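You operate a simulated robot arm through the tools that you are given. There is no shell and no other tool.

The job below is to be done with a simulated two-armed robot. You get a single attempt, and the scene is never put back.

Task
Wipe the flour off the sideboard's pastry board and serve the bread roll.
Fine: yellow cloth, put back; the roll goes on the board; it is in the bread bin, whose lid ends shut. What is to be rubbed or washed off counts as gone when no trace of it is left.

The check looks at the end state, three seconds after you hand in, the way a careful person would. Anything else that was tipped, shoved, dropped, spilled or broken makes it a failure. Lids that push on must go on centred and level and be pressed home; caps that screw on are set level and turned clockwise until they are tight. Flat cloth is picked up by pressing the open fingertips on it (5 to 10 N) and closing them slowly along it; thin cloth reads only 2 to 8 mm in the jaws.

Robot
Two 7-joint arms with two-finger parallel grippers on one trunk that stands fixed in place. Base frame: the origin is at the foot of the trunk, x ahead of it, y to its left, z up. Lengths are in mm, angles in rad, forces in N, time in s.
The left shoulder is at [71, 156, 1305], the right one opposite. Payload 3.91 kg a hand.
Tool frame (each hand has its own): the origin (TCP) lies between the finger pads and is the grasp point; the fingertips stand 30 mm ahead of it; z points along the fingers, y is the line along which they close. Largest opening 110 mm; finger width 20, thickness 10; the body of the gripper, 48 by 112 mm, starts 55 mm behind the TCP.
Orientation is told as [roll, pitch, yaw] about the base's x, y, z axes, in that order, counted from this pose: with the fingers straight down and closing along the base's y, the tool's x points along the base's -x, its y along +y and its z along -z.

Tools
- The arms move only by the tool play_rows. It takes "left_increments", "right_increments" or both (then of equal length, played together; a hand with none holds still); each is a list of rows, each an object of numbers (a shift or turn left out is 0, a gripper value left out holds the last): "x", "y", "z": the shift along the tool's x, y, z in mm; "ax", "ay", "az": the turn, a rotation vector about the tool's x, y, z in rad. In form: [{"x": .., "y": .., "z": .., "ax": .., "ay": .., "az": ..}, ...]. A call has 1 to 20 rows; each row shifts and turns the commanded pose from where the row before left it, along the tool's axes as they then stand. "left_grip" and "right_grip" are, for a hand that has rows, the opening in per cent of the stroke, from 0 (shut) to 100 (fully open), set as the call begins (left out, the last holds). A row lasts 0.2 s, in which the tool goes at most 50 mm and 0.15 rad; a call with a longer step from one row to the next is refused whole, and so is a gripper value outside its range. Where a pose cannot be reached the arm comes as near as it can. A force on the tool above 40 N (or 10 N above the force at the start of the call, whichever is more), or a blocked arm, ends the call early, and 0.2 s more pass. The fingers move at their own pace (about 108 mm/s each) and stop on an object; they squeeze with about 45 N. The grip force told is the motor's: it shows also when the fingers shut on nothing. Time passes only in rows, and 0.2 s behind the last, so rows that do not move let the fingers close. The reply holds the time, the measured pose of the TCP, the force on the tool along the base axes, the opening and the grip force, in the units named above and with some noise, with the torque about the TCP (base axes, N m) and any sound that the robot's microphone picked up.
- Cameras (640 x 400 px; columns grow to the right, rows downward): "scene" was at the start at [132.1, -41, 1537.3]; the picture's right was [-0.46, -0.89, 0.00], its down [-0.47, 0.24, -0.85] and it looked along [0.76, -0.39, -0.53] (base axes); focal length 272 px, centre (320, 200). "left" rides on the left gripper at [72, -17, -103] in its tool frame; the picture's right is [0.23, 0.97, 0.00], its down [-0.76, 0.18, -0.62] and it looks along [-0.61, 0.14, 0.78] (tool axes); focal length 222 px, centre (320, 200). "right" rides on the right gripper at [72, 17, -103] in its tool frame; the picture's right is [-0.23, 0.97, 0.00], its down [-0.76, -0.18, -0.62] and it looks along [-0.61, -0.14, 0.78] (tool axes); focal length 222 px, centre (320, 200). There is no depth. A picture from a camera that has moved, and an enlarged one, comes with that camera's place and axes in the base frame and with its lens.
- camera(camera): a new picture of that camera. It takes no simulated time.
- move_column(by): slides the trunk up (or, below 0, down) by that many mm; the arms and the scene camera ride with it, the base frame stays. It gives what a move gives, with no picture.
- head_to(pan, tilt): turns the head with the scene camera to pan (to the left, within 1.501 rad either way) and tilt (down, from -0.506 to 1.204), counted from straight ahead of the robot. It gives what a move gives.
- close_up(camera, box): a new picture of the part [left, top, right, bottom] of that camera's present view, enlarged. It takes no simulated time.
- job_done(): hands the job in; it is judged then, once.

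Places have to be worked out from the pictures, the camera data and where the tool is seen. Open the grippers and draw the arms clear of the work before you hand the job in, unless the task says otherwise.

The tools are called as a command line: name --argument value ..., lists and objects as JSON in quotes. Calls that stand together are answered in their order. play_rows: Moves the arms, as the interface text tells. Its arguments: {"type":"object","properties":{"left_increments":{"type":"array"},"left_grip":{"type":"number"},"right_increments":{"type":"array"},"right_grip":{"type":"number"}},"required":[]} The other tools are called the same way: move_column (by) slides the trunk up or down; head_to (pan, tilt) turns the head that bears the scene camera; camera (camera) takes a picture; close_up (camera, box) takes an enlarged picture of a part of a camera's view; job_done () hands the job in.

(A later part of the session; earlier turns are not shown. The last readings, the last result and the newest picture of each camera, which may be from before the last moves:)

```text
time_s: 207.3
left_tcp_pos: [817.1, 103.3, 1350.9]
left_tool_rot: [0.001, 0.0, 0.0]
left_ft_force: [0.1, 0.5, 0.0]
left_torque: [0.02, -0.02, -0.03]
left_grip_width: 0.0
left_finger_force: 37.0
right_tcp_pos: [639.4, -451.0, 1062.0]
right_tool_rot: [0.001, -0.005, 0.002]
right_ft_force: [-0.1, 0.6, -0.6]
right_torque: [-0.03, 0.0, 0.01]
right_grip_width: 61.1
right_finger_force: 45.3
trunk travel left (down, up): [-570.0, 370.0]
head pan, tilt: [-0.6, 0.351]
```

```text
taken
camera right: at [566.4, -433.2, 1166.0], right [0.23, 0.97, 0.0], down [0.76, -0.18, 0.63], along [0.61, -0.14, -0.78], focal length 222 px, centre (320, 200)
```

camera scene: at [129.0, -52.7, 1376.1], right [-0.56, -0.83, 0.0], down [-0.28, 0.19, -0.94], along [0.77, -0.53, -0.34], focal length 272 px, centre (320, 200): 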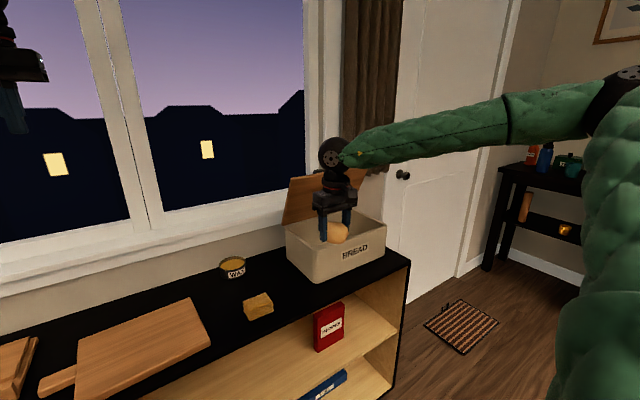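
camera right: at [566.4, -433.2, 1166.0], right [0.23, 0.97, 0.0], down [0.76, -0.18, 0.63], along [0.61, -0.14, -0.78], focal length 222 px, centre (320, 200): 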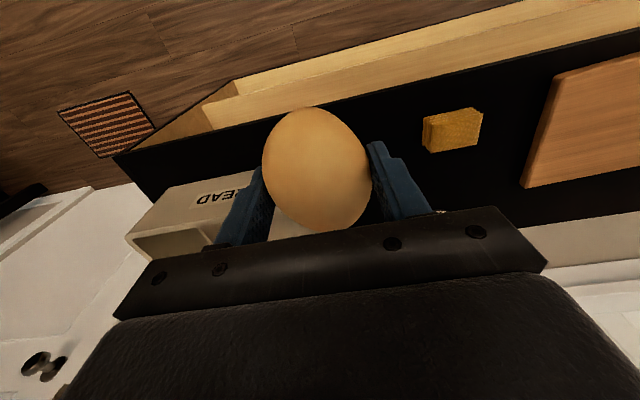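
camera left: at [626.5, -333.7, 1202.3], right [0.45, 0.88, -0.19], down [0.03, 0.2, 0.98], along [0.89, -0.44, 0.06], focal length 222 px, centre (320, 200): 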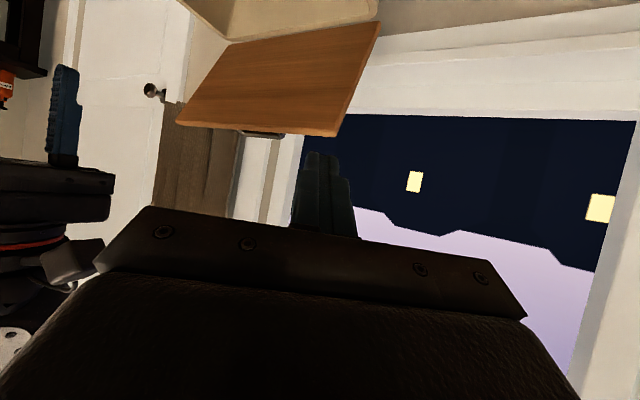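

The roll is held well, with its long side along x now. I'll park the left hand further left and carry the roll over toward the board's right portion.

play_rows --right_increments '[{"x": -2, "y": 10, "z": 2}, {"x": -5, "y": 20, "z": 3}, {"x": -5, "y": 20, "z": 3}, {"x": -5, "y": 20, "z": 3}, {"x": -5, "y": 20, "z": 3}, {"x": -5, "y": 20, "z": 3}, {"x": -5, "y": 20, "z": 3}, {"x": -5, "y": 20, "z": 3}, {"x": -5, "y": 20, "z": 3}, {"x": -5, "y": 20, "z": 3}, {"x": -5, "y": 20, "z": 3}, {"x": -5, "y": 20, "z": 3}, {"x": -5, "y": 20, "z": 3}, {"x": -5, "y": 20, "z": 3}, {"x": -5, "y": 20, "z": 3}, {"x": -5, "y": 20, "z": 3}, {"x": -5, "y": 20, "z": 3}, {"x": -5, "y": 20, "z": 3}, {"x": -5, "y": 20, "z": 3}, {}]' --left_increments '[{"x": 16, "y": 25, "z": 4}, {"x": 16, "y": 25, "z": 4}, {"x": 16, "y": 25, "z": 4}, {"x": 16, "y": 25, "z": 4}, {"x": 16, "y": 25, "z": 4}, {"x": 16, "y": 25, "z": 4}, {"x": 16, "y": 25, "z": 4}, {"x": 16, "y": 25, "z": 4}, {"x": 16, "y": 25, "z": 4}, {"x": 16, "y": 25, "z": 4}, {}, {}, {}, {}, {}, {}, {}, {}, {}, {}]'

head_to --pan -0.2 --tilt 0.7

camera --camera "scene"

camera --camera "right"

```text
time_s: 211.5
left_tcp_pos: [655.5, 353.0, 1311.4]
left_tool_rot: [-0.001, -0.001, -0.001]
left_ft_force: [0.2, 0.0, -0.2]
left_torque: [-0.01, 0.05, 0.0]
left_grip_width: 0.0
left_finger_force: 37.9
right_tcp_pos: [732.4, -79.9, 1007.0]
right_tool_rot: [0.001, -0.005, 0.001]
right_ft_force: [-1.0, -0.1, -1.1]
right_torque: [0.0, 0.0, -0.02]
right_grip_width: 61.0
right_finger_force: 45.0
trunk travel left (down, up): [-570.0, 370.0]
head pan, tilt: [-0.6, 0.351]
```

```text
time_s: 212.4
left_tcp_pos: [656.1, 353.1, 1310.0]
left_tool_rot: [-0.002, -0.001, 0.0]
left_ft_force: [-0.3, -0.7, -0.6]
left_torque: [0.0, -0.01, 0.0]
left_grip_width: 0.1
left_finger_force: 38.2
right_tcp_pos: [732.1, -80.7, 1006.5]
right_tool_rot: [-0.001, -0.005, 0.0]
right_ft_force: [0.1, 0.1, -0.8]
right_torque: [0.0, -0.02, 0.0]
right_grip_width: 60.7
right_finger_force: 45.0
trunk travel left (down, up): [-570.0, 370.0]
head pan, tilt: [-0.201, 0.7]
```

```text
taken
camera scene: at [135.5, -16.8, 1344.7], right [-0.2, -0.98, 0.0], down [-0.63, 0.13, -0.77], along [0.75, -0.15, -0.64], focal length 272 px, centre (320, 200)
```

scene: 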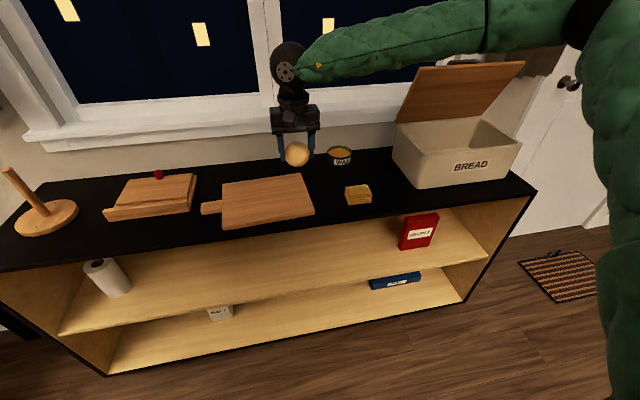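

```text
taken
camera right: at [659.0, -62.5, 1110.2], right [0.23, 0.97, 0.0], down [0.76, -0.18, 0.63], along [0.61, -0.14, -0.78], focal length 222 px, centre (320, 200)
```

right: 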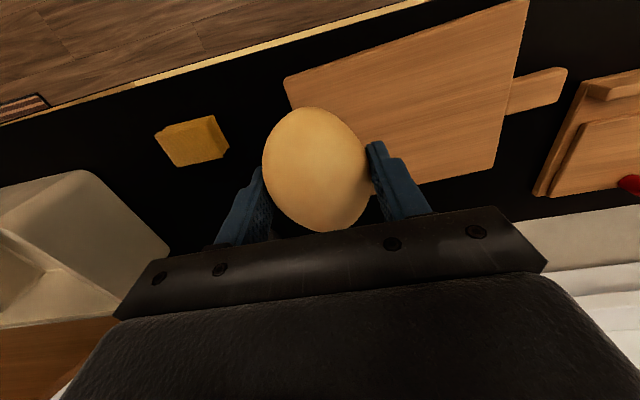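

It is still within reach here. I'll try to go a bit further over the board before lowering.

play_rows --right_increments '[{"x": -5, "y": 8}, {"x": -8, "y": 10}, {"x": -8, "y": 10}, {"x": -8, "y": 10}, {"x": -6, "y": 8}, {}]'

```text
time_s: 213.8
left_tcp_pos: [656.1, 352.6, 1309.6]
left_tool_rot: [-0.002, 0.001, -0.002]
left_ft_force: [-0.8, -0.2, -0.3]
left_torque: [0.02, -0.02, 0.02]
left_grip_width: 0.0
left_finger_force: 37.6
right_tcp_pos: [743.0, -80.2, 1016.5]
right_tool_rot: [-0.001, -0.005, 0.001]
right_ft_force: [0.4, -0.2, -0.7]
right_torque: [-0.01, 0.01, 0.02]
right_grip_width: 60.7
right_finger_force: 45.2
right hand out of reach, approached as far as the arm can: row 1, 2, 3, 4, 5
trunk travel left (down, up): [-570.0, 370.0]
head pan, tilt: [-0.201, 0.7]
```

This is the right arm's inner limit at this trunk height. I'll raise the hand, slide the trunk down so it can lower the roll onto the board's right part, and afterwards centre the roll with the left hand.

play_rows --right_increments '[{"x": 4, "y": -3, "z": -15}, {"z": -25}, {"z": -30}, {"z": -30}, {"z": -30}, {"z": -30}, {"z": -30}, {"z": -25}, {"z": -15}, {}]'

move_column --by -250

play_rows --right_increments '[{"z": 15}, {"z": 15}, {"z": 15}, {"z": 15}, {"z": 10}, {}]'

```text
time_s: 216.0
left_tcp_pos: [655.1, 353.0, 1308.9]
left_tool_rot: [-0.001, -0.001, -0.001]
left_ft_force: [-0.5, -0.4, 0.8]
left_torque: [-0.03, -0.02, 0.01]
left_grip_width: 0.1
left_finger_force: 37.4
right_tcp_pos: [738.0, -82.3, 1246.5]
right_tool_rot: [0.0, -0.007, -0.001]
right_ft_force: [-0.3, -0.3, -0.7]
right_torque: [0.01, 0.0, 0.0]
right_grip_width: 60.6
right_finger_force: 44.7
trunk travel left (down, up): [-570.0, 370.0]
head pan, tilt: [-0.201, 0.7]
```

```text
time_s: 218.6
left_tcp_pos: [655.8, 353.2, 1059.7]
left_tool_rot: [-0.002, 0.0, -0.004]
left_ft_force: [0.8, -0.3, -0.3]
left_torque: [-0.01, -0.02, -0.03]
left_grip_width: 0.0
left_finger_force: 37.6
right_tcp_pos: [738.1, -82.2, 996.9]
right_tool_rot: [-0.001, -0.004, -0.001]
right_ft_force: [-0.3, -0.1, -0.5]
right_torque: [0.0, 0.0, -0.01]
right_grip_width: 60.7
right_finger_force: 45.2
trunk travel left (down, up): [-320.0, 620.0]
head pan, tilt: [-0.201, 0.7]
```

```text
time_s: 220.0
left_tcp_pos: [656.5, 352.4, 1059.6]
left_tool_rot: [-0.002, 0.001, -0.002]
left_ft_force: [0.3, -0.5, -0.6]
left_torque: [0.01, -0.01, 0.0]
left_grip_width: 0.0
left_finger_force: 37.4
right_tcp_pos: [738.1, -83.0, 926.0]
right_tool_rot: [0.001, -0.005, -0.001]
right_ft_force: [-0.2, 0.9, 0.1]
right_torque: [0.02, 0.0, 0.01]
right_grip_width: 60.4
right_finger_force: 44.9
trunk travel left (down, up): [-320.0, 620.0]
head pan, tilt: [-0.201, 0.7]
```

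Good: the hand is at (738,-83,926) with the roll held. I'll nudge inward a little and look before lowering.

play_rows --right_increments '[{"x": -5, "y": 5}, {"x": -5, "y": 3}, {"z": 10}, {"z": 10}, {}]'

camera --camera "right"

close_up --camera "scene" --box '[180, 30, 372, 150]'

```text
time_s: 221.2
left_tcp_pos: [655.7, 352.7, 1058.8]
left_tool_rot: [-0.002, -0.001, -0.001]
left_ft_force: [0.4, 0.5, 0.3]
left_torque: [-0.02, -0.02, 0.03]
left_grip_width: 0.1
left_finger_force: 37.8
right_tcp_pos: [748.2, -74.5, 906.2]
right_tool_rot: [0.002, -0.006, 0.0]
right_ft_force: [-0.4, 0.3, -0.7]
right_torque: [0.01, 0.01, 0.03]
right_grip_width: 60.5
right_finger_force: 45.5
trunk travel left (down, up): [-320.0, 620.0]
head pan, tilt: [-0.201, 0.7]
```

```text
taken
camera right: at [675.0, -57.6, 1009.7], right [0.23, 0.97, 0.0], down [0.76, -0.18, 0.63], along [0.61, -0.14, -0.78], focal length 222 px, centre (320, 200)
```

right: 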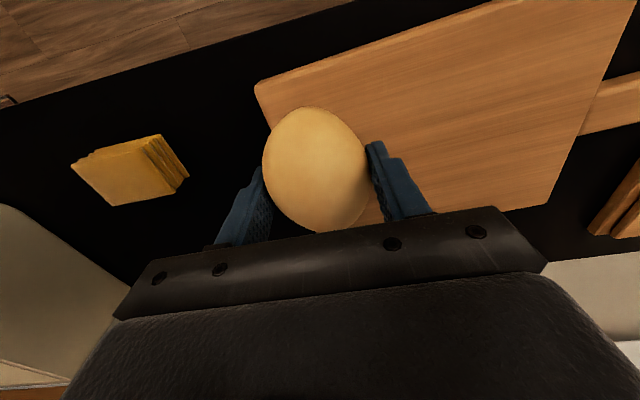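

```text
3.33 times, centred on (276, 90) of scene
camera zoom: at [135.4, -16.7, 1094.7], right [-0.2, -0.98, 0.0], down [-0.63, 0.13, -0.76], along [0.75, -0.15, -0.64], focal length 906 px, centre (467, 567)
```

zoom: 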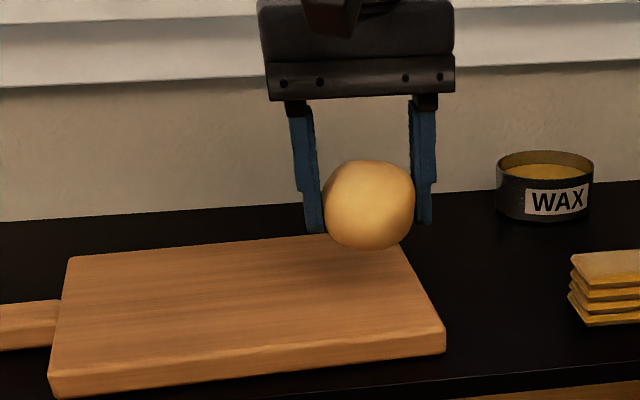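

The roll hangs over the board's right part. I'll lower it until it touches.

play_rows --right_increments '[{"z": 10}, {"z": 10}, {"z": 8}, {"z": 6}, {"z": 4}, {}]'

play_rows --right_increments '[{"z": 2}, {"z": 2}, {}]'

play_rows --right_increments '[{"z": 2}, {}]'

```text
time_s: 222.6
left_tcp_pos: [656.7, 353.1, 1060.2]
left_tool_rot: [-0.002, 0.0, -0.001]
left_ft_force: [-0.5, 0.7, -0.4]
left_torque: [-0.02, -0.01, -0.01]
left_grip_width: 0.0
left_finger_force: 37.6
right_tcp_pos: [748.5, -75.1, 868.7]
right_tool_rot: [0.001, -0.004, -0.002]
right_ft_force: [-1.1, -1.4, 0.4]
right_torque: [-0.05, 0.0, -0.03]
right_grip_width: 60.5
right_finger_force: 45.0
trunk travel left (down, up): [-320.0, 620.0]
head pan, tilt: [-0.201, 0.7]
```

```text
time_s: 223.4
left_tcp_pos: [655.5, 352.6, 1060.0]
left_tool_rot: [0.0, 0.0, -0.003]
left_ft_force: [0.5, 0.0, 1.1]
left_torque: [0.02, 0.02, 0.05]
left_grip_width: 0.1
left_finger_force: 38.0
right_tcp_pos: [748.5, -75.3, 864.2]
right_tool_rot: [0.002, -0.005, 0.001]
right_ft_force: [0.0, -0.1, -0.9]
right_torque: [-0.02, 0.03, 0.02]
right_grip_width: 60.3
right_finger_force: 44.9
trunk travel left (down, up): [-320.0, 620.0]
head pan, tilt: [-0.201, 0.7]
```

```text
time_s: 224.0
left_tcp_pos: [656.0, 354.4, 1060.6]
left_tool_rot: [-0.002, 0.0, -0.001]
left_ft_force: [-0.1, -0.5, 0.0]
left_torque: [-0.03, -0.01, -0.05]
left_grip_width: 0.0
left_finger_force: 37.8
right_tcp_pos: [747.1, -75.3, 860.8]
right_tool_rot: [0.0, -0.006, 0.0]
right_ft_force: [-0.1, -0.7, -0.8]
right_torque: [0.0, -0.02, 0.03]
right_grip_width: 60.3
right_finger_force: 45.3
trunk travel left (down, up): [-320.0, 620.0]
head pan, tilt: [-0.201, 0.7]
```

play_rows --right_increments '[{"z": 1.5}, {}]'

play_rows --right_increments '[{"z": 1.5}, {}]'

close_up --camera "scene" --box '[220, 60, 348, 140]'

```text
time_s: 224.6
left_tcp_pos: [657.0, 353.1, 1060.7]
left_tool_rot: [-0.002, 0.001, -0.002]
left_ft_force: [0.0, -0.2, -0.8]
left_torque: [0.0, 0.01, 0.02]
left_grip_width: 0.0
left_finger_force: 38.0
right_tcp_pos: [748.4, -74.2, 860.4]
right_tool_rot: [0.001, -0.006, 0.0]
right_ft_force: [0.0, -0.1, -0.6]
right_torque: [0.04, 0.02, 0.0]
right_grip_width: 60.4
right_finger_force: 45.1
trunk travel left (down, up): [-320.0, 620.0]
head pan, tilt: [-0.201, 0.7]
```

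```text
time_s: 225.2
left_tcp_pos: [655.7, 353.3, 1060.0]
left_tool_rot: [-0.002, 0.001, 0.0]
left_ft_force: [0.4, 0.9, 0.1]
left_torque: [0.0, -0.01, 0.01]
left_grip_width: 0.0
left_finger_force: 37.8
right_tcp_pos: [748.5, -75.5, 859.6]
right_tool_rot: [0.002, -0.006, 0.0]
right_ft_force: [-1.0, -0.7, 0.6]
right_torque: [0.02, 0.02, 0.01]
right_grip_width: 60.1
right_finger_force: 44.7
trunk travel left (down, up): [-320.0, 620.0]
head pan, tilt: [-0.201, 0.7]
```

```text
5.00 times, centred on (284, 100) of scene
camera zoom: at [135.4, -16.7, 1094.7], right [-0.2, -0.98, 0.0], down [-0.63, 0.13, -0.76], along [0.75, -0.15, -0.64], focal length 1359 px, centre (500, 700)
```

zoom: 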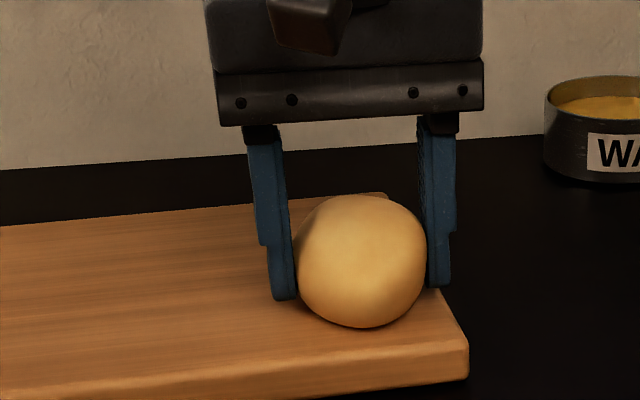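

play_rows --right_increments '[{"z": 1.5}, {}]'

play_rows --right_increments '[{"z": 1.2}, {}]'

```text
time_s: 225.8
left_tcp_pos: [656.0, 354.1, 1061.4]
left_tool_rot: [-0.003, -0.002, -0.001]
left_ft_force: [0.4, 0.0, -0.4]
left_torque: [-0.01, 0.03, 0.0]
left_grip_width: 0.0
left_finger_force: 38.1
right_tcp_pos: [748.2, -75.5, 858.4]
right_tool_rot: [0.002, -0.007, -0.001]
right_ft_force: [1.0, -1.0, 10.3]
right_torque: [0.19, -0.05, -0.02]
right_grip_width: 60.3
right_finger_force: 45.0
trunk travel left (down, up): [-320.0, 620.0]
head pan, tilt: [-0.201, 0.7]
```

```text
time_s: 226.4
left_tcp_pos: [655.0, 353.0, 1060.8]
left_tool_rot: [-0.003, -0.001, -0.003]
left_ft_force: [0.0, -0.3, 0.4]
left_torque: [-0.01, -0.01, 0.02]
left_grip_width: 0.2
left_finger_force: 37.4
right_tcp_pos: [748.2, -74.5, 859.9]
right_tool_rot: [0.001, -0.008, -0.002]
right_ft_force: [4.3, -2.2, 24.8]
right_torque: [0.56, -0.23, -0.15]
right_grip_width: 60.3
right_finger_force: 45.1
trunk travel left (down, up): [-320.0, 620.0]
head pan, tilt: [-0.201, 0.7]
```

The roll has touched down firmly. I'll back off 2 mm and open the fingers in small steps so it settles quietly.

play_rows --right_increments '[{"z": -1.2}, {"z": -0.8}, {}]'

play_rows --right_increments '[{}, {}]' --right_grip 60

close_up --camera "scene" --box '[220, 60, 348, 140]'

```text
time_s: 227.2
left_tcp_pos: [655.1, 353.9, 1060.6]
left_tool_rot: [-0.002, -0.002, -0.003]
left_ft_force: [-0.6, 0.1, 0.3]
left_torque: [0.0, 0.01, 0.02]
left_grip_width: 0.2
left_finger_force: 37.5
right_tcp_pos: [747.4, -74.6, 858.3]
right_tool_rot: [0.0, -0.004, 0.001]
right_ft_force: [1.2, 0.5, 14.8]
right_torque: [0.4, -0.08, -0.03]
right_grip_width: 60.3
right_finger_force: 45.7
trunk travel left (down, up): [-320.0, 620.0]
head pan, tilt: [-0.201, 0.7]
```

```text
time_s: 227.8
left_tcp_pos: [656.1, 353.6, 1059.7]
left_tool_rot: [0.0, -0.001, -0.002]
left_ft_force: [0.1, -0.1, -0.3]
left_torque: [0.01, 0.01, -0.03]
left_grip_width: 0.0
left_finger_force: 37.9
right_tcp_pos: [749.1, -74.9, 857.2]
right_tool_rot: [0.0, -0.005, 0.001]
right_ft_force: [0.2, 0.4, -0.8]
right_torque: [0.0, 0.0, 0.0]
right_grip_width: 66.2
right_finger_force: 0.0
trunk travel left (down, up): [-320.0, 620.0]
head pan, tilt: [-0.201, 0.7]
```

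```text
5.00 times, centred on (284, 100) of scene
camera zoom: at [135.5, -16.7, 1094.6], right [-0.2, -0.98, 0.0], down [-0.63, 0.13, -0.76], along [0.75, -0.15, -0.64], focal length 1359 px, centre (500, 700)
```

zoom: 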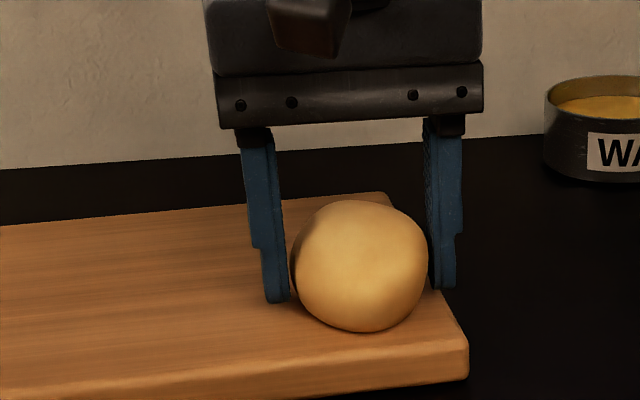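

It settled on the board. I'll open fully, rise straight up and withdraw the right hand to its own side.

play_rows --right_increments '[{}, {}, {}]' --right_grip 95

play_rows --right_increments '[{"z": -10}, {"z": -20}, {"z": -30}, {"z": -35}, {"z": -35}, {"z": -30}, {"x": 5, "y": -30}, {"x": 10, "y": -40}, {"x": 10, "y": -40}, {"x": 10, "y": -40}, {"x": 10, "y": -40}, {"x": 10, "y": -40}, {"x": 10, "y": -40}, {"x": 10, "y": -40}, {"x": 10, "y": -40}, {"x": 10, "y": -40}, {"y": -30}, {}]'

camera --camera "scene"

close_up --camera "scene" --box '[180, 50, 372, 170]'

```text
time_s: 228.6
left_tcp_pos: [656.1, 352.2, 1059.7]
left_tool_rot: [-0.002, 0.0, -0.001]
left_ft_force: [-0.3, -0.8, 0.4]
left_torque: [-0.04, 0.0, -0.03]
left_grip_width: 0.0
left_finger_force: 37.5
right_tcp_pos: [747.5, -74.7, 859.1]
right_tool_rot: [0.0, -0.004, -0.001]
right_ft_force: [-0.1, -0.5, 0.7]
right_torque: [-0.01, -0.03, 0.01]
right_grip_width: 104.4
right_finger_force: 0.1
trunk travel left (down, up): [-320.0, 620.0]
head pan, tilt: [-0.201, 0.7]
```

```text
time_s: 232.4
left_tcp_pos: [656.6, 354.3, 1060.8]
left_tool_rot: [-0.001, 0.0, -0.003]
left_ft_force: [0.4, 0.0, -0.2]
left_torque: [0.04, 0.0, 0.0]
left_grip_width: 0.4
left_finger_force: 38.2
right_tcp_pos: [649.6, -507.7, 997.2]
right_tool_rot: [0.001, -0.005, -0.001]
right_ft_force: [0.8, 0.0, 0.1]
right_torque: [0.01, 0.01, -0.03]
right_grip_width: 104.5
right_finger_force: 0.1
right hand out of reach, approached as far as the arm can: row 4, 5, 6
trunk travel left (down, up): [-320.0, 620.0]
head pan, tilt: [-0.201, 0.7]
```

```text
taken
camera scene: at [135.2, -16.7, 1094.7], right [-0.2, -0.98, 0.0], down [-0.63, 0.13, -0.76], along [0.75, -0.15, -0.64], focal length 272 px, centre (320, 200)
```

scene: 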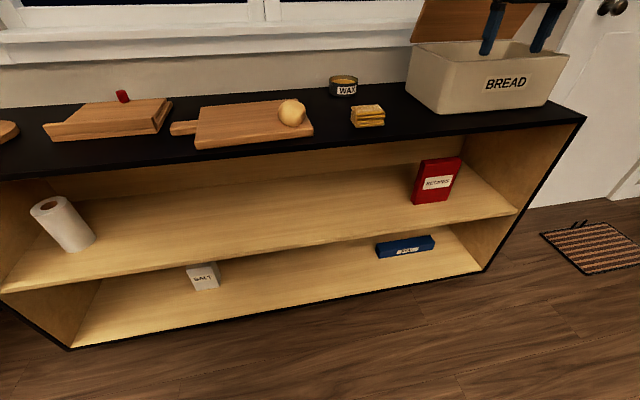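

```text
3.33 times, centred on (276, 110) of scene
camera zoom: at [135.2, -16.7, 1094.7], right [-0.2, -0.98, 0.0], down [-0.63, 0.13, -0.76], along [0.75, -0.15, -0.64], focal length 906 px, centre (467, 500)
```

zoom: 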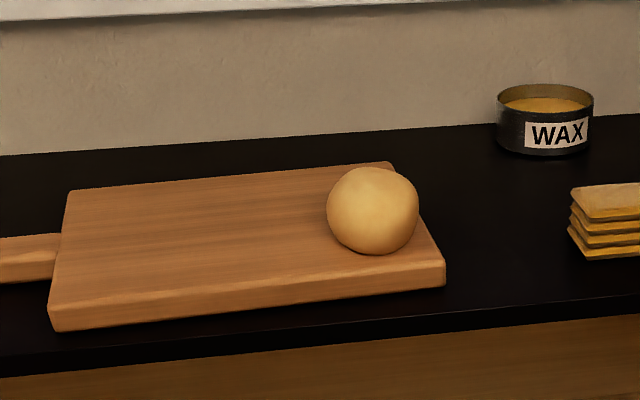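

The roll rests fully on the board. Now the lid: I'll raise the trunk, tilt the closed right fingers about 34° forward and bring them over the lid's free edge, left of the handle, so I can push it shut from behind.

move_column --by 250

play_rows --right_increments '[{"ay": -0.15}, {"ay": -0.15}, {"ay": -0.15}, {"ay": -0.15}, {}]' --right_grip 0

head_to --pan -0.6 --tilt 0.35

close_up --camera "scene" --box '[230, 130, 422, 250]'

```text
time_s: 234.9
left_tcp_pos: [655.4, 352.8, 1310.9]
left_tool_rot: [0.0, -0.002, -0.003]
left_ft_force: [-0.1, -0.4, 0.0]
left_torque: [0.01, 0.01, 0.01]
left_grip_width: 0.0
left_finger_force: 37.9
right_tcp_pos: [650.6, -507.2, 1247.0]
right_tool_rot: [0.001, -0.004, 0.0]
right_ft_force: [-0.7, -0.1, 0.1]
right_torque: [-0.02, -0.02, 0.01]
right_grip_width: 104.8
right_finger_force: 0.1
trunk travel left (down, up): [-570.0, 370.0]
head pan, tilt: [-0.201, 0.7]
```

```text
time_s: 236.1
left_tcp_pos: [656.2, 354.4, 1310.1]
left_tool_rot: [-0.001, -0.001, -0.002]
left_ft_force: [-0.5, 0.1, -0.4]
left_torque: [0.03, -0.02, 0.0]
left_grip_width: 0.0
left_finger_force: 37.7
right_tcp_pos: [650.3, -507.4, 1247.3]
right_tool_rot: [-0.004, -0.604, 0.0]
right_ft_force: [-0.3, 0.1, -0.1]
right_torque: [0.0, 0.01, -0.03]
right_grip_width: 0.0
right_finger_force: 37.5
trunk travel left (down, up): [-570.0, 370.0]
head pan, tilt: [-0.201, 0.7]
```

```text
time_s: 237.0
left_tcp_pos: [654.7, 353.1, 1309.9]
left_tool_rot: [0.001, -0.001, -0.002]
left_ft_force: [-0.3, 0.2, 1.3]
left_torque: [0.03, -0.02, 0.01]
left_grip_width: 0.1
left_finger_force: 37.8
right_tcp_pos: [651.2, -507.0, 1247.0]
right_tool_rot: [0.001, -0.606, 0.0]
right_ft_force: [-0.3, 0.1, -0.4]
right_torque: [-0.02, 0.02, 0.01]
right_grip_width: 0.2
right_finger_force: 37.7
trunk travel left (down, up): [-570.0, 370.0]
head pan, tilt: [-0.6, 0.351]
```

```text
3.33 times, centred on (326, 190) of scene
camera zoom: at [129.0, -52.5, 1376.0], right [-0.56, -0.83, 0.0], down [-0.28, 0.19, -0.94], along [0.77, -0.53, -0.34], focal length 906 px, centre (300, 233)
```

zoom: 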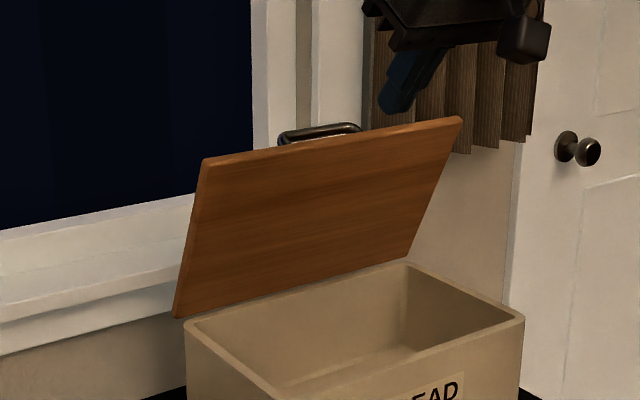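

The lid's free edge is at about (885, z 1140), as computed. I'll carry the closed fingers over it at a safe height.

play_rows --right_increments '[{"x": -26.6, "y": -1.5, "z": 21.6}, {"x": -26.6, "y": -1.5, "z": 21.6}, {"x": -26.6, "y": -1.5, "z": 21.6}, {"x": -26.6, "y": -1.5, "z": 21.6}, {"x": -26.6, "y": -1.5, "z": 21.6}, {"x": -26.6, "y": -1.5, "z": 21.6}, {"x": -26.6, "y": -1.5, "z": 21.6}, {"x": -26.6, "y": -1.5, "z": 21.6}, {}]'

close_up --camera "scene" --box '[230, 130, 422, 250]'

camera --camera "right"

```text
time_s: 239.0
left_tcp_pos: [654.1, 352.5, 1311.2]
left_tool_rot: [-0.001, -0.002, -0.002]
left_ft_force: [-1.0, 0.5, -0.2]
left_torque: [-0.01, -0.03, 0.04]
left_grip_width: 0.0
left_finger_force: 37.7
right_tcp_pos: [923.0, -519.9, 1225.7]
right_tool_rot: [0.0, -0.605, 0.0]
right_ft_force: [-0.1, -0.2, -0.1]
right_torque: [0.02, 0.0, -0.04]
right_grip_width: 0.0
right_finger_force: 38.2
trunk travel left (down, up): [-570.0, 370.0]
head pan, tilt: [-0.6, 0.351]
```

```text
3.33 times, centred on (326, 190) of scene
camera zoom: at [127.8, -52.8, 1376.2], right [-0.56, -0.83, 0.0], down [-0.28, 0.19, -0.94], along [0.78, -0.53, -0.34], focal length 906 px, centre (300, 233)
```

zoom: 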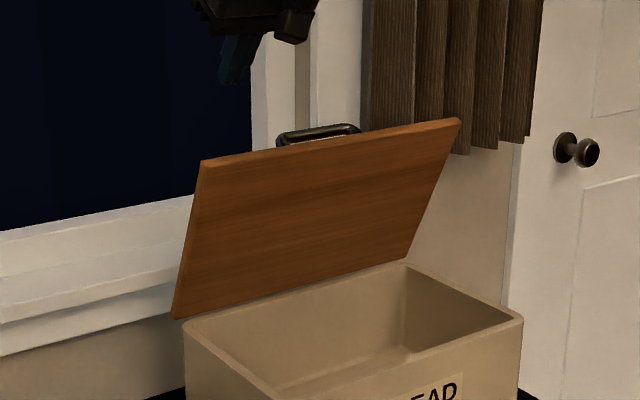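

```text
taken
camera right: at [804.1, -502.2, 1270.9], right [0.19, 0.97, 0.13], down [0.27, -0.18, 0.95], along [0.94, -0.14, -0.3], focal length 222 px, centre (320, 200)
```

right: 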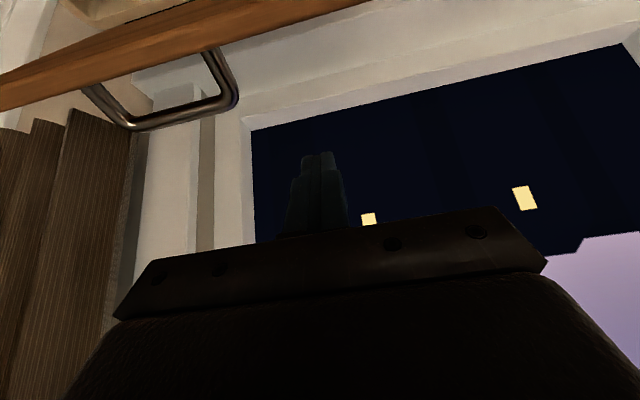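

The fingers are above and just behind the edge. I'll lower them behind the lid.

play_rows --right_increments '[{"x": 8.5, "z": 12.4}, {"x": 8.5, "z": 12.4}, {"x": 8.5, "z": 12.4}, {"x": 8.5, "z": 12.4}, {"x": 8.5, "z": 12.4}, {}]'

camera --camera "right"

close_up --camera "scene" --box '[230, 130, 422, 250]'

```text
time_s: 240.4
left_tcp_pos: [655.6, 353.5, 1310.1]
left_tool_rot: [-0.001, -0.002, -0.002]
left_ft_force: [0.2, -0.2, -0.3]
left_torque: [-0.04, 0.0, 0.0]
left_grip_width: 0.1
left_finger_force: 37.9
right_tcp_pos: [924.2, -519.8, 1149.8]
right_tool_rot: [0.002, -0.607, 0.002]
right_ft_force: [-0.9, 0.0, 0.2]
right_torque: [0.0, 0.01, 0.0]
right_grip_width: 0.1
right_finger_force: 37.6
trunk travel left (down, up): [-570.0, 370.0]
head pan, tilt: [-0.6, 0.351]
```

```text
taken
camera right: at [805.2, -502.8, 1195.1], right [0.19, 0.97, 0.13], down [0.27, -0.18, 0.95], along [0.94, -0.14, -0.3], focal length 222 px, centre (320, 200)
```

right: 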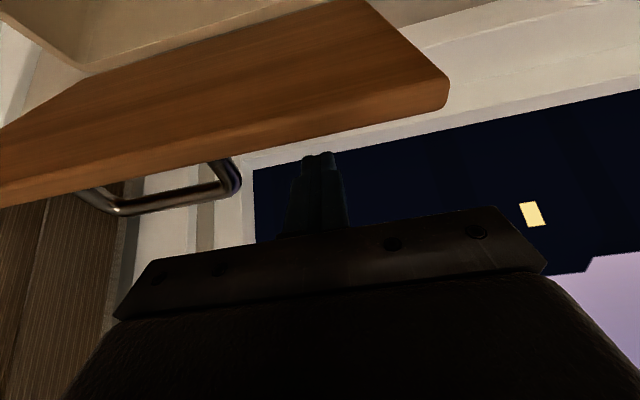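

```text
3.33 times, centred on (326, 190) of scene
camera zoom: at [128.8, -52.4, 1376.1], right [-0.56, -0.83, 0.0], down [-0.28, 0.19, -0.94], along [0.77, -0.53, -0.34], focal length 906 px, centre (300, 233)
```

zoom: 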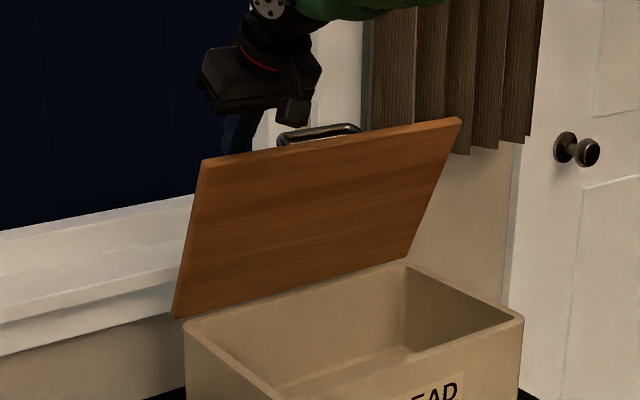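

The tips reach only about 15 mm behind the edge, so I'll lower another 15 mm and then draw the lid toward me.

play_rows --right_increments '[{"x": 4.2, "z": 6.2}, {"x": 4.2, "z": 6.2}, {}]'

play_rows --right_increments '[{"x": 4.1, "z": -2.8}, {"x": 4.1, "z": -2.8}, {"x": 4.1, "z": -2.8}, {"x": 4.1, "z": -2.8}, {"x": 4.1, "z": -2.8}, {"x": 4.1, "z": -2.8}, {}]'

close_up --camera "scene" --box '[230, 130, 422, 250]'

```text
time_s: 241.2
left_tcp_pos: [655.2, 352.3, 1310.0]
left_tool_rot: [-0.001, 0.0, -0.002]
left_ft_force: [0.3, 0.1, 0.8]
left_torque: [-0.01, -0.01, 0.01]
left_grip_width: 0.0
left_finger_force: 37.0
right_tcp_pos: [924.2, -520.3, 1135.6]
right_tool_rot: [0.0, -0.605, 0.0]
right_ft_force: [0.2, -0.1, -0.2]
right_torque: [-0.01, 0.03, 0.02]
right_grip_width: 0.0
right_finger_force: 37.7
trunk travel left (down, up): [-570.0, 370.0]
head pan, tilt: [-0.6, 0.351]
```

```text
time_s: 242.8
left_tcp_pos: [656.7, 354.1, 1309.9]
left_tool_rot: [-0.002, 0.001, -0.002]
left_ft_force: [-0.1, -0.1, 0.1]
left_torque: [0.0, -0.05, 0.0]
left_grip_width: 0.0
left_finger_force: 37.3
right_tcp_pos: [894.2, -519.4, 1136.4]
right_tool_rot: [-0.001, -0.602, 0.0]
right_ft_force: [-0.6, -0.3, -1.0]
right_torque: [-0.01, 0.01, -0.01]
right_grip_width: 0.0
right_finger_force: 37.0
trunk travel left (down, up): [-570.0, 370.0]
head pan, tilt: [-0.6, 0.351]
```

```text
3.33 times, centred on (326, 190) of scene
camera zoom: at [129.2, -52.5, 1376.1], right [-0.56, -0.83, 0.0], down [-0.28, 0.19, -0.94], along [0.77, -0.53, -0.34], focal length 906 px, centre (300, 233)
```

zoom: 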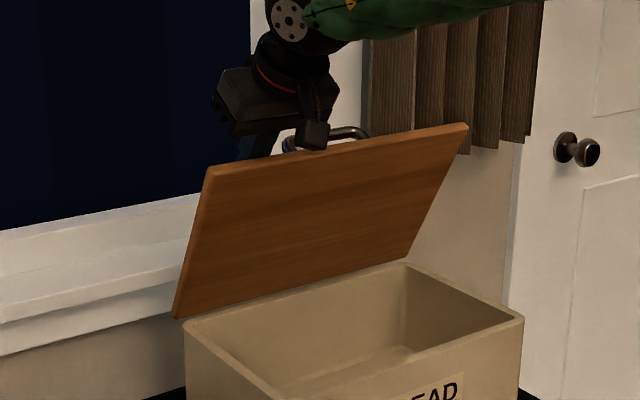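

The lid follows with barely any force. I'll continue drawing it down along its arc.

play_rows --right_increments '[{"x": 6.2, "z": -2.1}, {"x": 6.2, "z": -2.1}, {"x": 6.2, "z": -2.1}, {"x": 6.2, "z": -2.1}, {"x": 8, "z": -0.6}, {"x": 8, "z": -0.6}, {"x": 8, "z": -0.6}, {"x": 8, "z": -0.6}, {"x": 8, "z": -0.6}, {"x": 8, "z": -0.6}, {}]'

camera --camera "right"

close_up --camera "scene" --box '[230, 130, 422, 250]'

```text
time_s: 245.2
left_tcp_pos: [657.3, 354.9, 1309.6]
left_tool_rot: [-0.003, -0.001, -0.001]
left_ft_force: [0.3, -0.1, 0.5]
left_torque: [0.01, -0.04, -0.01]
left_grip_width: 0.2
left_finger_force: 38.5
right_tcp_pos: [827.3, -520.2, 1103.7]
right_tool_rot: [0.0, -0.606, 0.001]
right_ft_force: [-0.5, 0.3, -0.5]
right_torque: [-0.03, 0.02, 0.05]
right_grip_width: 0.0
right_finger_force: 37.7
trunk travel left (down, up): [-570.0, 370.0]
head pan, tilt: [-0.6, 0.351]
```

```text
taken
camera right: at [709.6, -502.7, 1148.5], right [0.19, 0.97, 0.13], down [0.27, -0.18, 0.95], along [0.94, -0.14, -0.3], focal length 222 px, centre (320, 200)
```

right: 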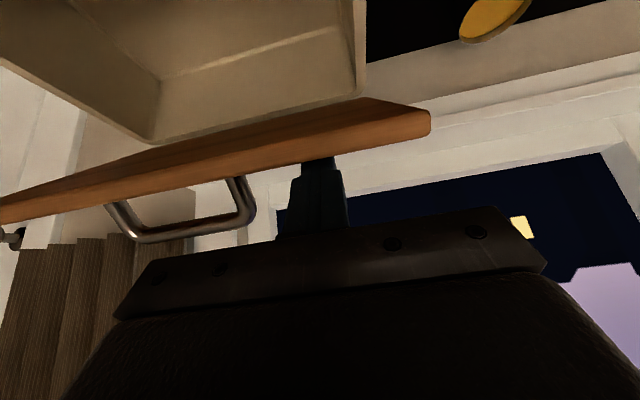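

```text
3.33 times, centred on (326, 190) of scene
camera zoom: at [129.1, -52.5, 1376.1], right [-0.56, -0.83, 0.0], down [-0.28, 0.19, -0.94], along [0.77, -0.53, -0.34], focal length 906 px, centre (300, 233)
```

zoom: 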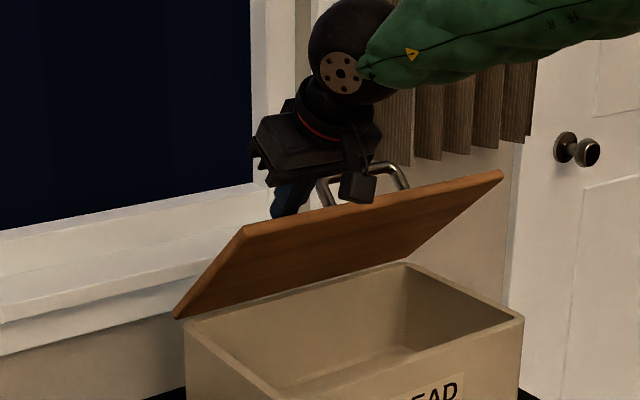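

The lid is at about 50° and all is clear. I'll continue, drifting slightly left, away from the handle.

play_rows --right_increments '[{"x": 7.8, "y": 1.5, "z": 1.4}, {"x": 7.8, "y": 1.5, "z": 1.4}, {"x": 7.8, "y": 1.5, "z": 1.4}, {"x": 7.8, "y": 1.5, "z": 1.4}, {"x": 7.8, "y": 1.5, "z": 1.4}, {"x": 7.8, "y": 1.5, "z": 1.4}, {}]'

play_rows --right_increments '[{"x": 7.3, "z": 3.4}, {"x": 7.3, "z": 3.4}, {"x": 7.3, "z": 3.4}, {"x": 7.3, "z": 3.5}, {"x": 7.2, "z": 3.5}, {"x": 7.2, "z": 3.5}, {}]'

close_up --camera "scene" --box '[230, 130, 422, 250]'

```text
time_s: 246.8
left_tcp_pos: [655.7, 354.3, 1310.1]
left_tool_rot: [-0.001, 0.0, -0.001]
left_ft_force: [-0.2, 0.0, -0.2]
left_torque: [0.0, 0.01, 0.03]
left_grip_width: 0.0
left_finger_force: 37.7
right_tcp_pos: [793.3, -511.2, 1069.7]
right_tool_rot: [0.0, -0.604, -0.001]
right_ft_force: [0.5, 0.2, 0.2]
right_torque: [0.0, -0.02, 0.02]
right_grip_width: 0.0
right_finger_force: 37.2
trunk travel left (down, up): [-570.0, 370.0]
head pan, tilt: [-0.6, 0.351]
```

```text
time_s: 248.4
left_tcp_pos: [656.2, 353.4, 1309.6]
left_tool_rot: [-0.003, 0.001, -0.001]
left_ft_force: [0.2, 1.0, 0.1]
left_torque: [0.03, 0.04, -0.02]
left_grip_width: 0.0
left_finger_force: 37.6
right_tcp_pos: [770.2, -510.5, 1028.6]
right_tool_rot: [0.0, -0.604, 0.001]
right_ft_force: [-0.8, 0.0, -0.7]
right_torque: [0.01, 0.02, 0.04]
right_grip_width: 0.1
right_finger_force: 37.9
trunk travel left (down, up): [-570.0, 370.0]
head pan, tilt: [-0.6, 0.351]
```

```text
3.33 times, centred on (326, 190) of scene
camera zoom: at [129.0, -52.4, 1376.1], right [-0.56, -0.83, 0.0], down [-0.28, 0.19, -0.94], along [0.77, -0.53, -0.34], focal length 906 px, centre (300, 233)
```

zoom: 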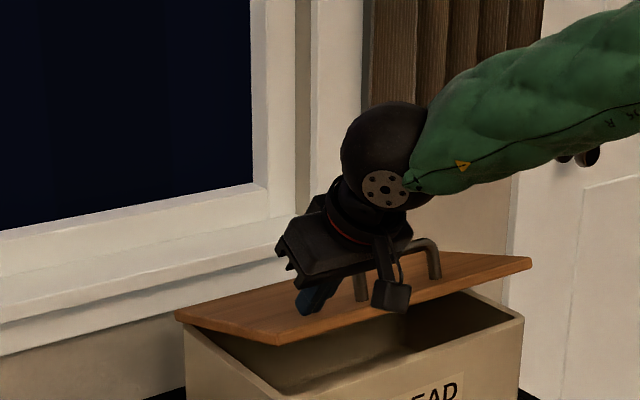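

The lid is nearly down, at about 14°. I'll follow it the rest of the way, then press lightly until it seats.

play_rows --right_increments '[{"x": 5, "z": 3.9}, {"x": 5, "z": 3.9}, {"x": 5, "z": 3.9}, {"x": 5, "z": 3.9}, {"x": 5, "z": 3.9}, {}]'

play_rows --right_increments '[{"x": 3, "z": 3}, {"x": 3, "z": 3}, {}]'

close_up --camera "scene" --box '[230, 130, 422, 250]'

```text
time_s: 249.8
left_tcp_pos: [656.0, 353.2, 1309.5]
left_tool_rot: [-0.002, -0.001, -0.002]
left_ft_force: [0.4, -0.9, -0.5]
left_torque: [0.01, 0.01, 0.01]
left_grip_width: 0.0
left_finger_force: 37.6
right_tcp_pos: [761.1, -510.3, 997.4]
right_tool_rot: [-0.001, -0.604, 0.001]
right_ft_force: [0.1, -0.1, 0.1]
right_torque: [-0.01, -0.03, -0.01]
right_grip_width: 0.0
right_finger_force: 38.2
trunk travel left (down, up): [-570.0, 370.0]
head pan, tilt: [-0.6, 0.351]
```

```text
time_s: 250.6
left_tcp_pos: [656.3, 353.4, 1311.1]
left_tool_rot: [-0.001, 0.0, -0.002]
left_ft_force: [0.7, -0.3, -0.3]
left_torque: [0.02, -0.03, -0.01]
left_grip_width: 0.1
left_finger_force: 37.9
right_tcp_pos: [759.4, -510.5, 990.3]
right_tool_rot: [0.0, -0.606, -0.001]
right_ft_force: [0.9, 0.6, -0.6]
right_torque: [-0.02, 0.03, 0.03]
right_grip_width: 0.0
right_finger_force: 37.9
trunk travel left (down, up): [-570.0, 370.0]
head pan, tilt: [-0.6, 0.351]
```

```text
3.33 times, centred on (326, 190) of scene
camera zoom: at [128.9, -52.5, 1376.1], right [-0.56, -0.83, 0.0], down [-0.28, 0.19, -0.94], along [0.77, -0.53, -0.34], focal length 906 px, centre (300, 233)
```

zoom: 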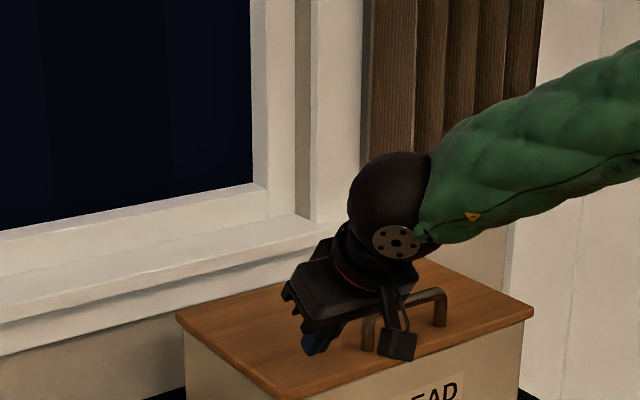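

The lid looks shut. I'll press down at the front gently to make sure it's seated.

play_rows --right_increments '[{"x": 1.7, "z": 2.5}, {"x": 1.7, "z": 2.5}, {}]'

play_rows --right_increments '[{"x": 1.7, "z": 2.5}, {"x": 0.6, "z": 0.8}, {}]'

play_rows --right_increments '[{"x": 1.1, "z": 1.6}, {"x": 0.6, "z": 0.8}, {}]'

```text
time_s: 251.4
left_tcp_pos: [656.7, 353.7, 1308.9]
left_tool_rot: [-0.002, 0.0, -0.001]
left_ft_force: [0.2, 0.1, -0.2]
left_torque: [-0.02, 0.01, -0.03]
left_grip_width: 0.0
left_finger_force: 38.3
right_tcp_pos: [758.5, -511.0, 984.0]
right_tool_rot: [-0.001, -0.606, 0.0]
right_ft_force: [0.8, 0.2, 0.5]
right_torque: [0.01, 0.02, -0.02]
right_grip_width: 0.0
right_finger_force: 37.7
trunk travel left (down, up): [-570.0, 370.0]
head pan, tilt: [-0.6, 0.351]
```

```text
time_s: 252.2
left_tcp_pos: [657.1, 353.1, 1309.5]
left_tool_rot: [0.0, -0.002, -0.001]
left_ft_force: [0.2, 0.3, 0.5]
left_torque: [0.03, 0.0, -0.02]
left_grip_width: 0.1
left_finger_force: 37.5
right_tcp_pos: [759.6, -510.6, 980.5]
right_tool_rot: [0.0, -0.605, 0.0]
right_ft_force: [-0.8, 0.1, 0.4]
right_torque: [-0.01, 0.01, -0.02]
right_grip_width: 0.0
right_finger_force: 37.6
trunk travel left (down, up): [-570.0, 370.0]
head pan, tilt: [-0.6, 0.351]
```

```text
time_s: 253.0
left_tcp_pos: [656.0, 353.2, 1310.4]
left_tool_rot: [-0.002, -0.001, -0.003]
left_ft_force: [0.5, -0.6, -0.3]
left_torque: [0.03, -0.02, -0.02]
left_grip_width: 0.0
left_finger_force: 37.8
right_tcp_pos: [757.6, -510.1, 976.0]
right_tool_rot: [-0.001, -0.606, -0.001]
right_ft_force: [-0.5, 0.0, -0.2]
right_torque: [0.02, -0.04, -0.01]
right_grip_width: 0.1
right_finger_force: 37.1
trunk travel left (down, up): [-570.0, 370.0]
head pan, tilt: [-0.6, 0.351]
```

play_rows --right_increments '[{"x": 1.1, "z": 1.6}, {"x": 0.6, "z": 0.8}, {}]'

play_rows --right_increments '[{"x": 1.1, "z": 1.6}, {}]'

close_up --camera "scene" --box '[260, 170, 404, 260]'

```text
time_s: 253.8
left_tcp_pos: [655.0, 353.4, 1310.5]
left_tool_rot: [-0.001, -0.001, -0.002]
left_ft_force: [0.1, 0.1, -0.8]
left_torque: [-0.01, 0.0, -0.01]
left_grip_width: 0.0
left_finger_force: 37.7
right_tcp_pos: [759.8, -510.1, 975.6]
right_tool_rot: [-0.002, -0.608, 0.0]
right_ft_force: [1.4, -2.8, 9.3]
right_torque: [-0.08, -0.14, 0.03]
right_grip_width: 0.1
right_finger_force: 37.6
trunk travel left (down, up): [-570.0, 370.0]
head pan, tilt: [-0.6, 0.351]
```

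```text
time_s: 254.4
left_tcp_pos: [654.1, 353.6, 1310.8]
left_tool_rot: [-0.002, -0.001, -0.002]
left_ft_force: [-0.5, -0.7, 0.3]
left_torque: [0.01, 0.01, -0.05]
left_grip_width: 0.0
left_finger_force: 37.7
right_tcp_pos: [758.9, -511.0, 975.0]
right_tool_rot: [-0.002, -0.61, 0.0]
right_ft_force: [4.9, -9.4, 25.7]
right_torque: [-0.24, -0.38, -0.04]
right_grip_width: 0.0
right_finger_force: 37.3
trunk travel left (down, up): [-570.0, 370.0]
head pan, tilt: [-0.6, 0.351]
```

```text
4.44 times, centred on (332, 215) of scene
camera zoom: at [127.4, -52.1, 1376.5], right [-0.57, -0.82, 0.0], down [-0.28, 0.19, -0.94], along [0.78, -0.53, -0.34], focal length 1208 px, centre (267, 133)
```

zoom: 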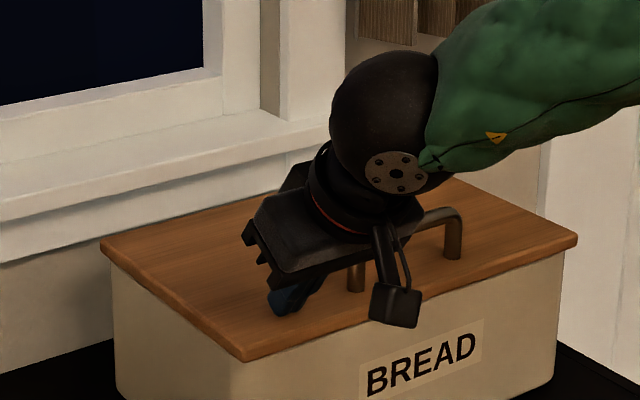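

The lid is pressed home (25 N with no give). I'll lift the right hand straight up and draw it back, straightening and opening it.

play_rows --right_increments '[{"x": -3, "z": -4.2}, {"x": -8, "z": -12}, {"x": -12, "z": -17}, {"x": -16, "z": -24}, {"x": -16, "z": -24}, {"x": -16, "z": -24}, {"x": 16, "z": -11}, {"x": 24, "z": -17}, {"x": 24, "z": -17}, {"x": 24, "z": -17}, {"x": 24, "z": -17}, {"ay": 0.15}, {"ay": 0.15}, {"ay": 0.15}, {"ay": 0.15}, {}]'

play_rows --right_increments '[{}, {}, {}]' --left_increments '[{}, {}, {}]' --right_grip 100 --left_grip 100

head_to --pan -0.35 --tilt 0.65

camera --camera "scene"

close_up --camera "scene" --box '[340, 60, 532, 180]'

close_up --camera "scene" --box '[130, 110, 354, 250]'

```text
time_s: 257.8
left_tcp_pos: [655.4, 352.3, 1311.8]
left_tool_rot: [-0.001, -0.003, -0.001]
left_ft_force: [-0.5, 0.7, -0.1]
left_torque: [-0.02, -0.02, 0.0]
left_grip_width: 0.0
left_finger_force: 38.2
right_tcp_pos: [620.3, -511.3, 1101.8]
right_tool_rot: [0.0, -0.006, 0.001]
right_ft_force: [-0.8, 0.3, 0.6]
right_torque: [0.01, 0.01, -0.01]
right_grip_width: 0.2
right_finger_force: 38.0
trunk travel left (down, up): [-570.0, 370.0]
head pan, tilt: [-0.6, 0.351]
```

```text
time_s: 258.6
left_tcp_pos: [656.7, 353.5, 1311.1]
left_tool_rot: [0.001, 0.001, -0.002]
left_ft_force: [1.2, -0.1, 0.9]
left_torque: [0.0, 0.03, -0.01]
left_grip_width: 110.2
left_finger_force: 0.0
right_tcp_pos: [621.3, -511.8, 1100.3]
right_tool_rot: [-0.001, -0.005, -0.001]
right_ft_force: [0.1, -0.4, 0.2]
right_torque: [0.02, 0.02, -0.01]
right_grip_width: 110.2
right_finger_force: 0.1
trunk travel left (down, up): [-570.0, 370.0]
head pan, tilt: [-0.6, 0.351]
```

```text
time_s: 259.4
left_tcp_pos: [655.9, 353.4, 1311.2]
left_tool_rot: [0.0, -0.001, -0.002]
left_ft_force: [-0.3, 0.0, 1.5]
left_torque: [-0.04, 0.04, 0.02]
left_grip_width: 110.2
left_finger_force: 0.0
right_tcp_pos: [620.1, -511.0, 1100.0]
right_tool_rot: [-0.001, -0.005, 0.0]
right_ft_force: [0.4, 0.2, 0.0]
right_torque: [0.03, 0.01, 0.04]
right_grip_width: 109.9
right_finger_force: 0.1
trunk travel left (down, up): [-570.0, 370.0]
head pan, tilt: [-0.351, 0.649]
```

```text
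taken
camera scene: at [133.6, -29.8, 1349.1], right [-0.34, -0.94, 0.0], down [-0.57, 0.21, -0.8], along [0.75, -0.27, -0.6], focal length 272 px, centre (320, 200)
```

scene: 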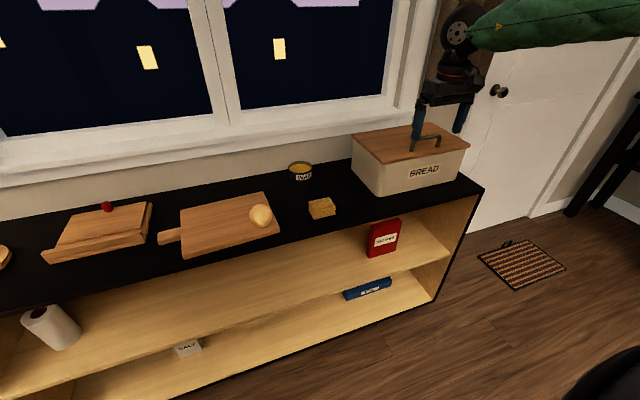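

```text
3.33 times, centred on (436, 120) of scene
camera zoom: at [133.6, -29.8, 1349.1], right [-0.34, -0.94, 0.0], down [-0.57, 0.21, -0.8], along [0.75, -0.27, -0.6], focal length 906 px, centre (-67, 467)
```

zoom: 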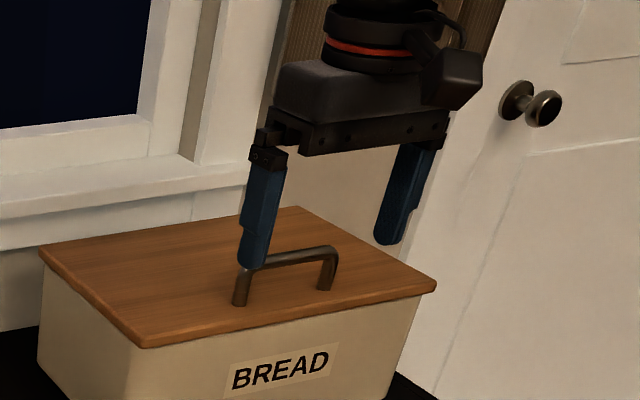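

```text
2.86 times, centred on (242, 180) of scene
camera zoom: at [133.6, -29.8, 1349.1], right [-0.34, -0.94, 0.0], down [-0.57, 0.21, -0.8], along [0.75, -0.27, -0.6], focal length 777 px, centre (543, 257)
```

zoom: 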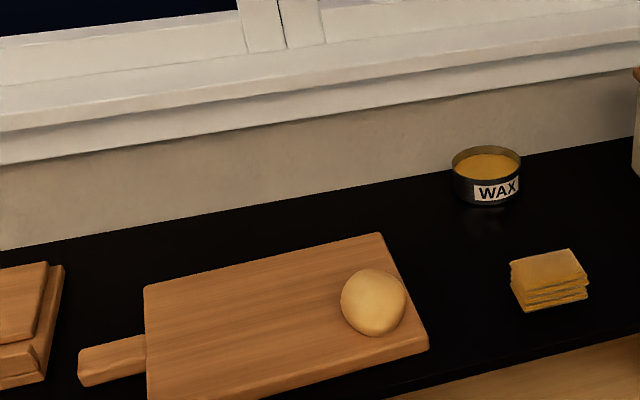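

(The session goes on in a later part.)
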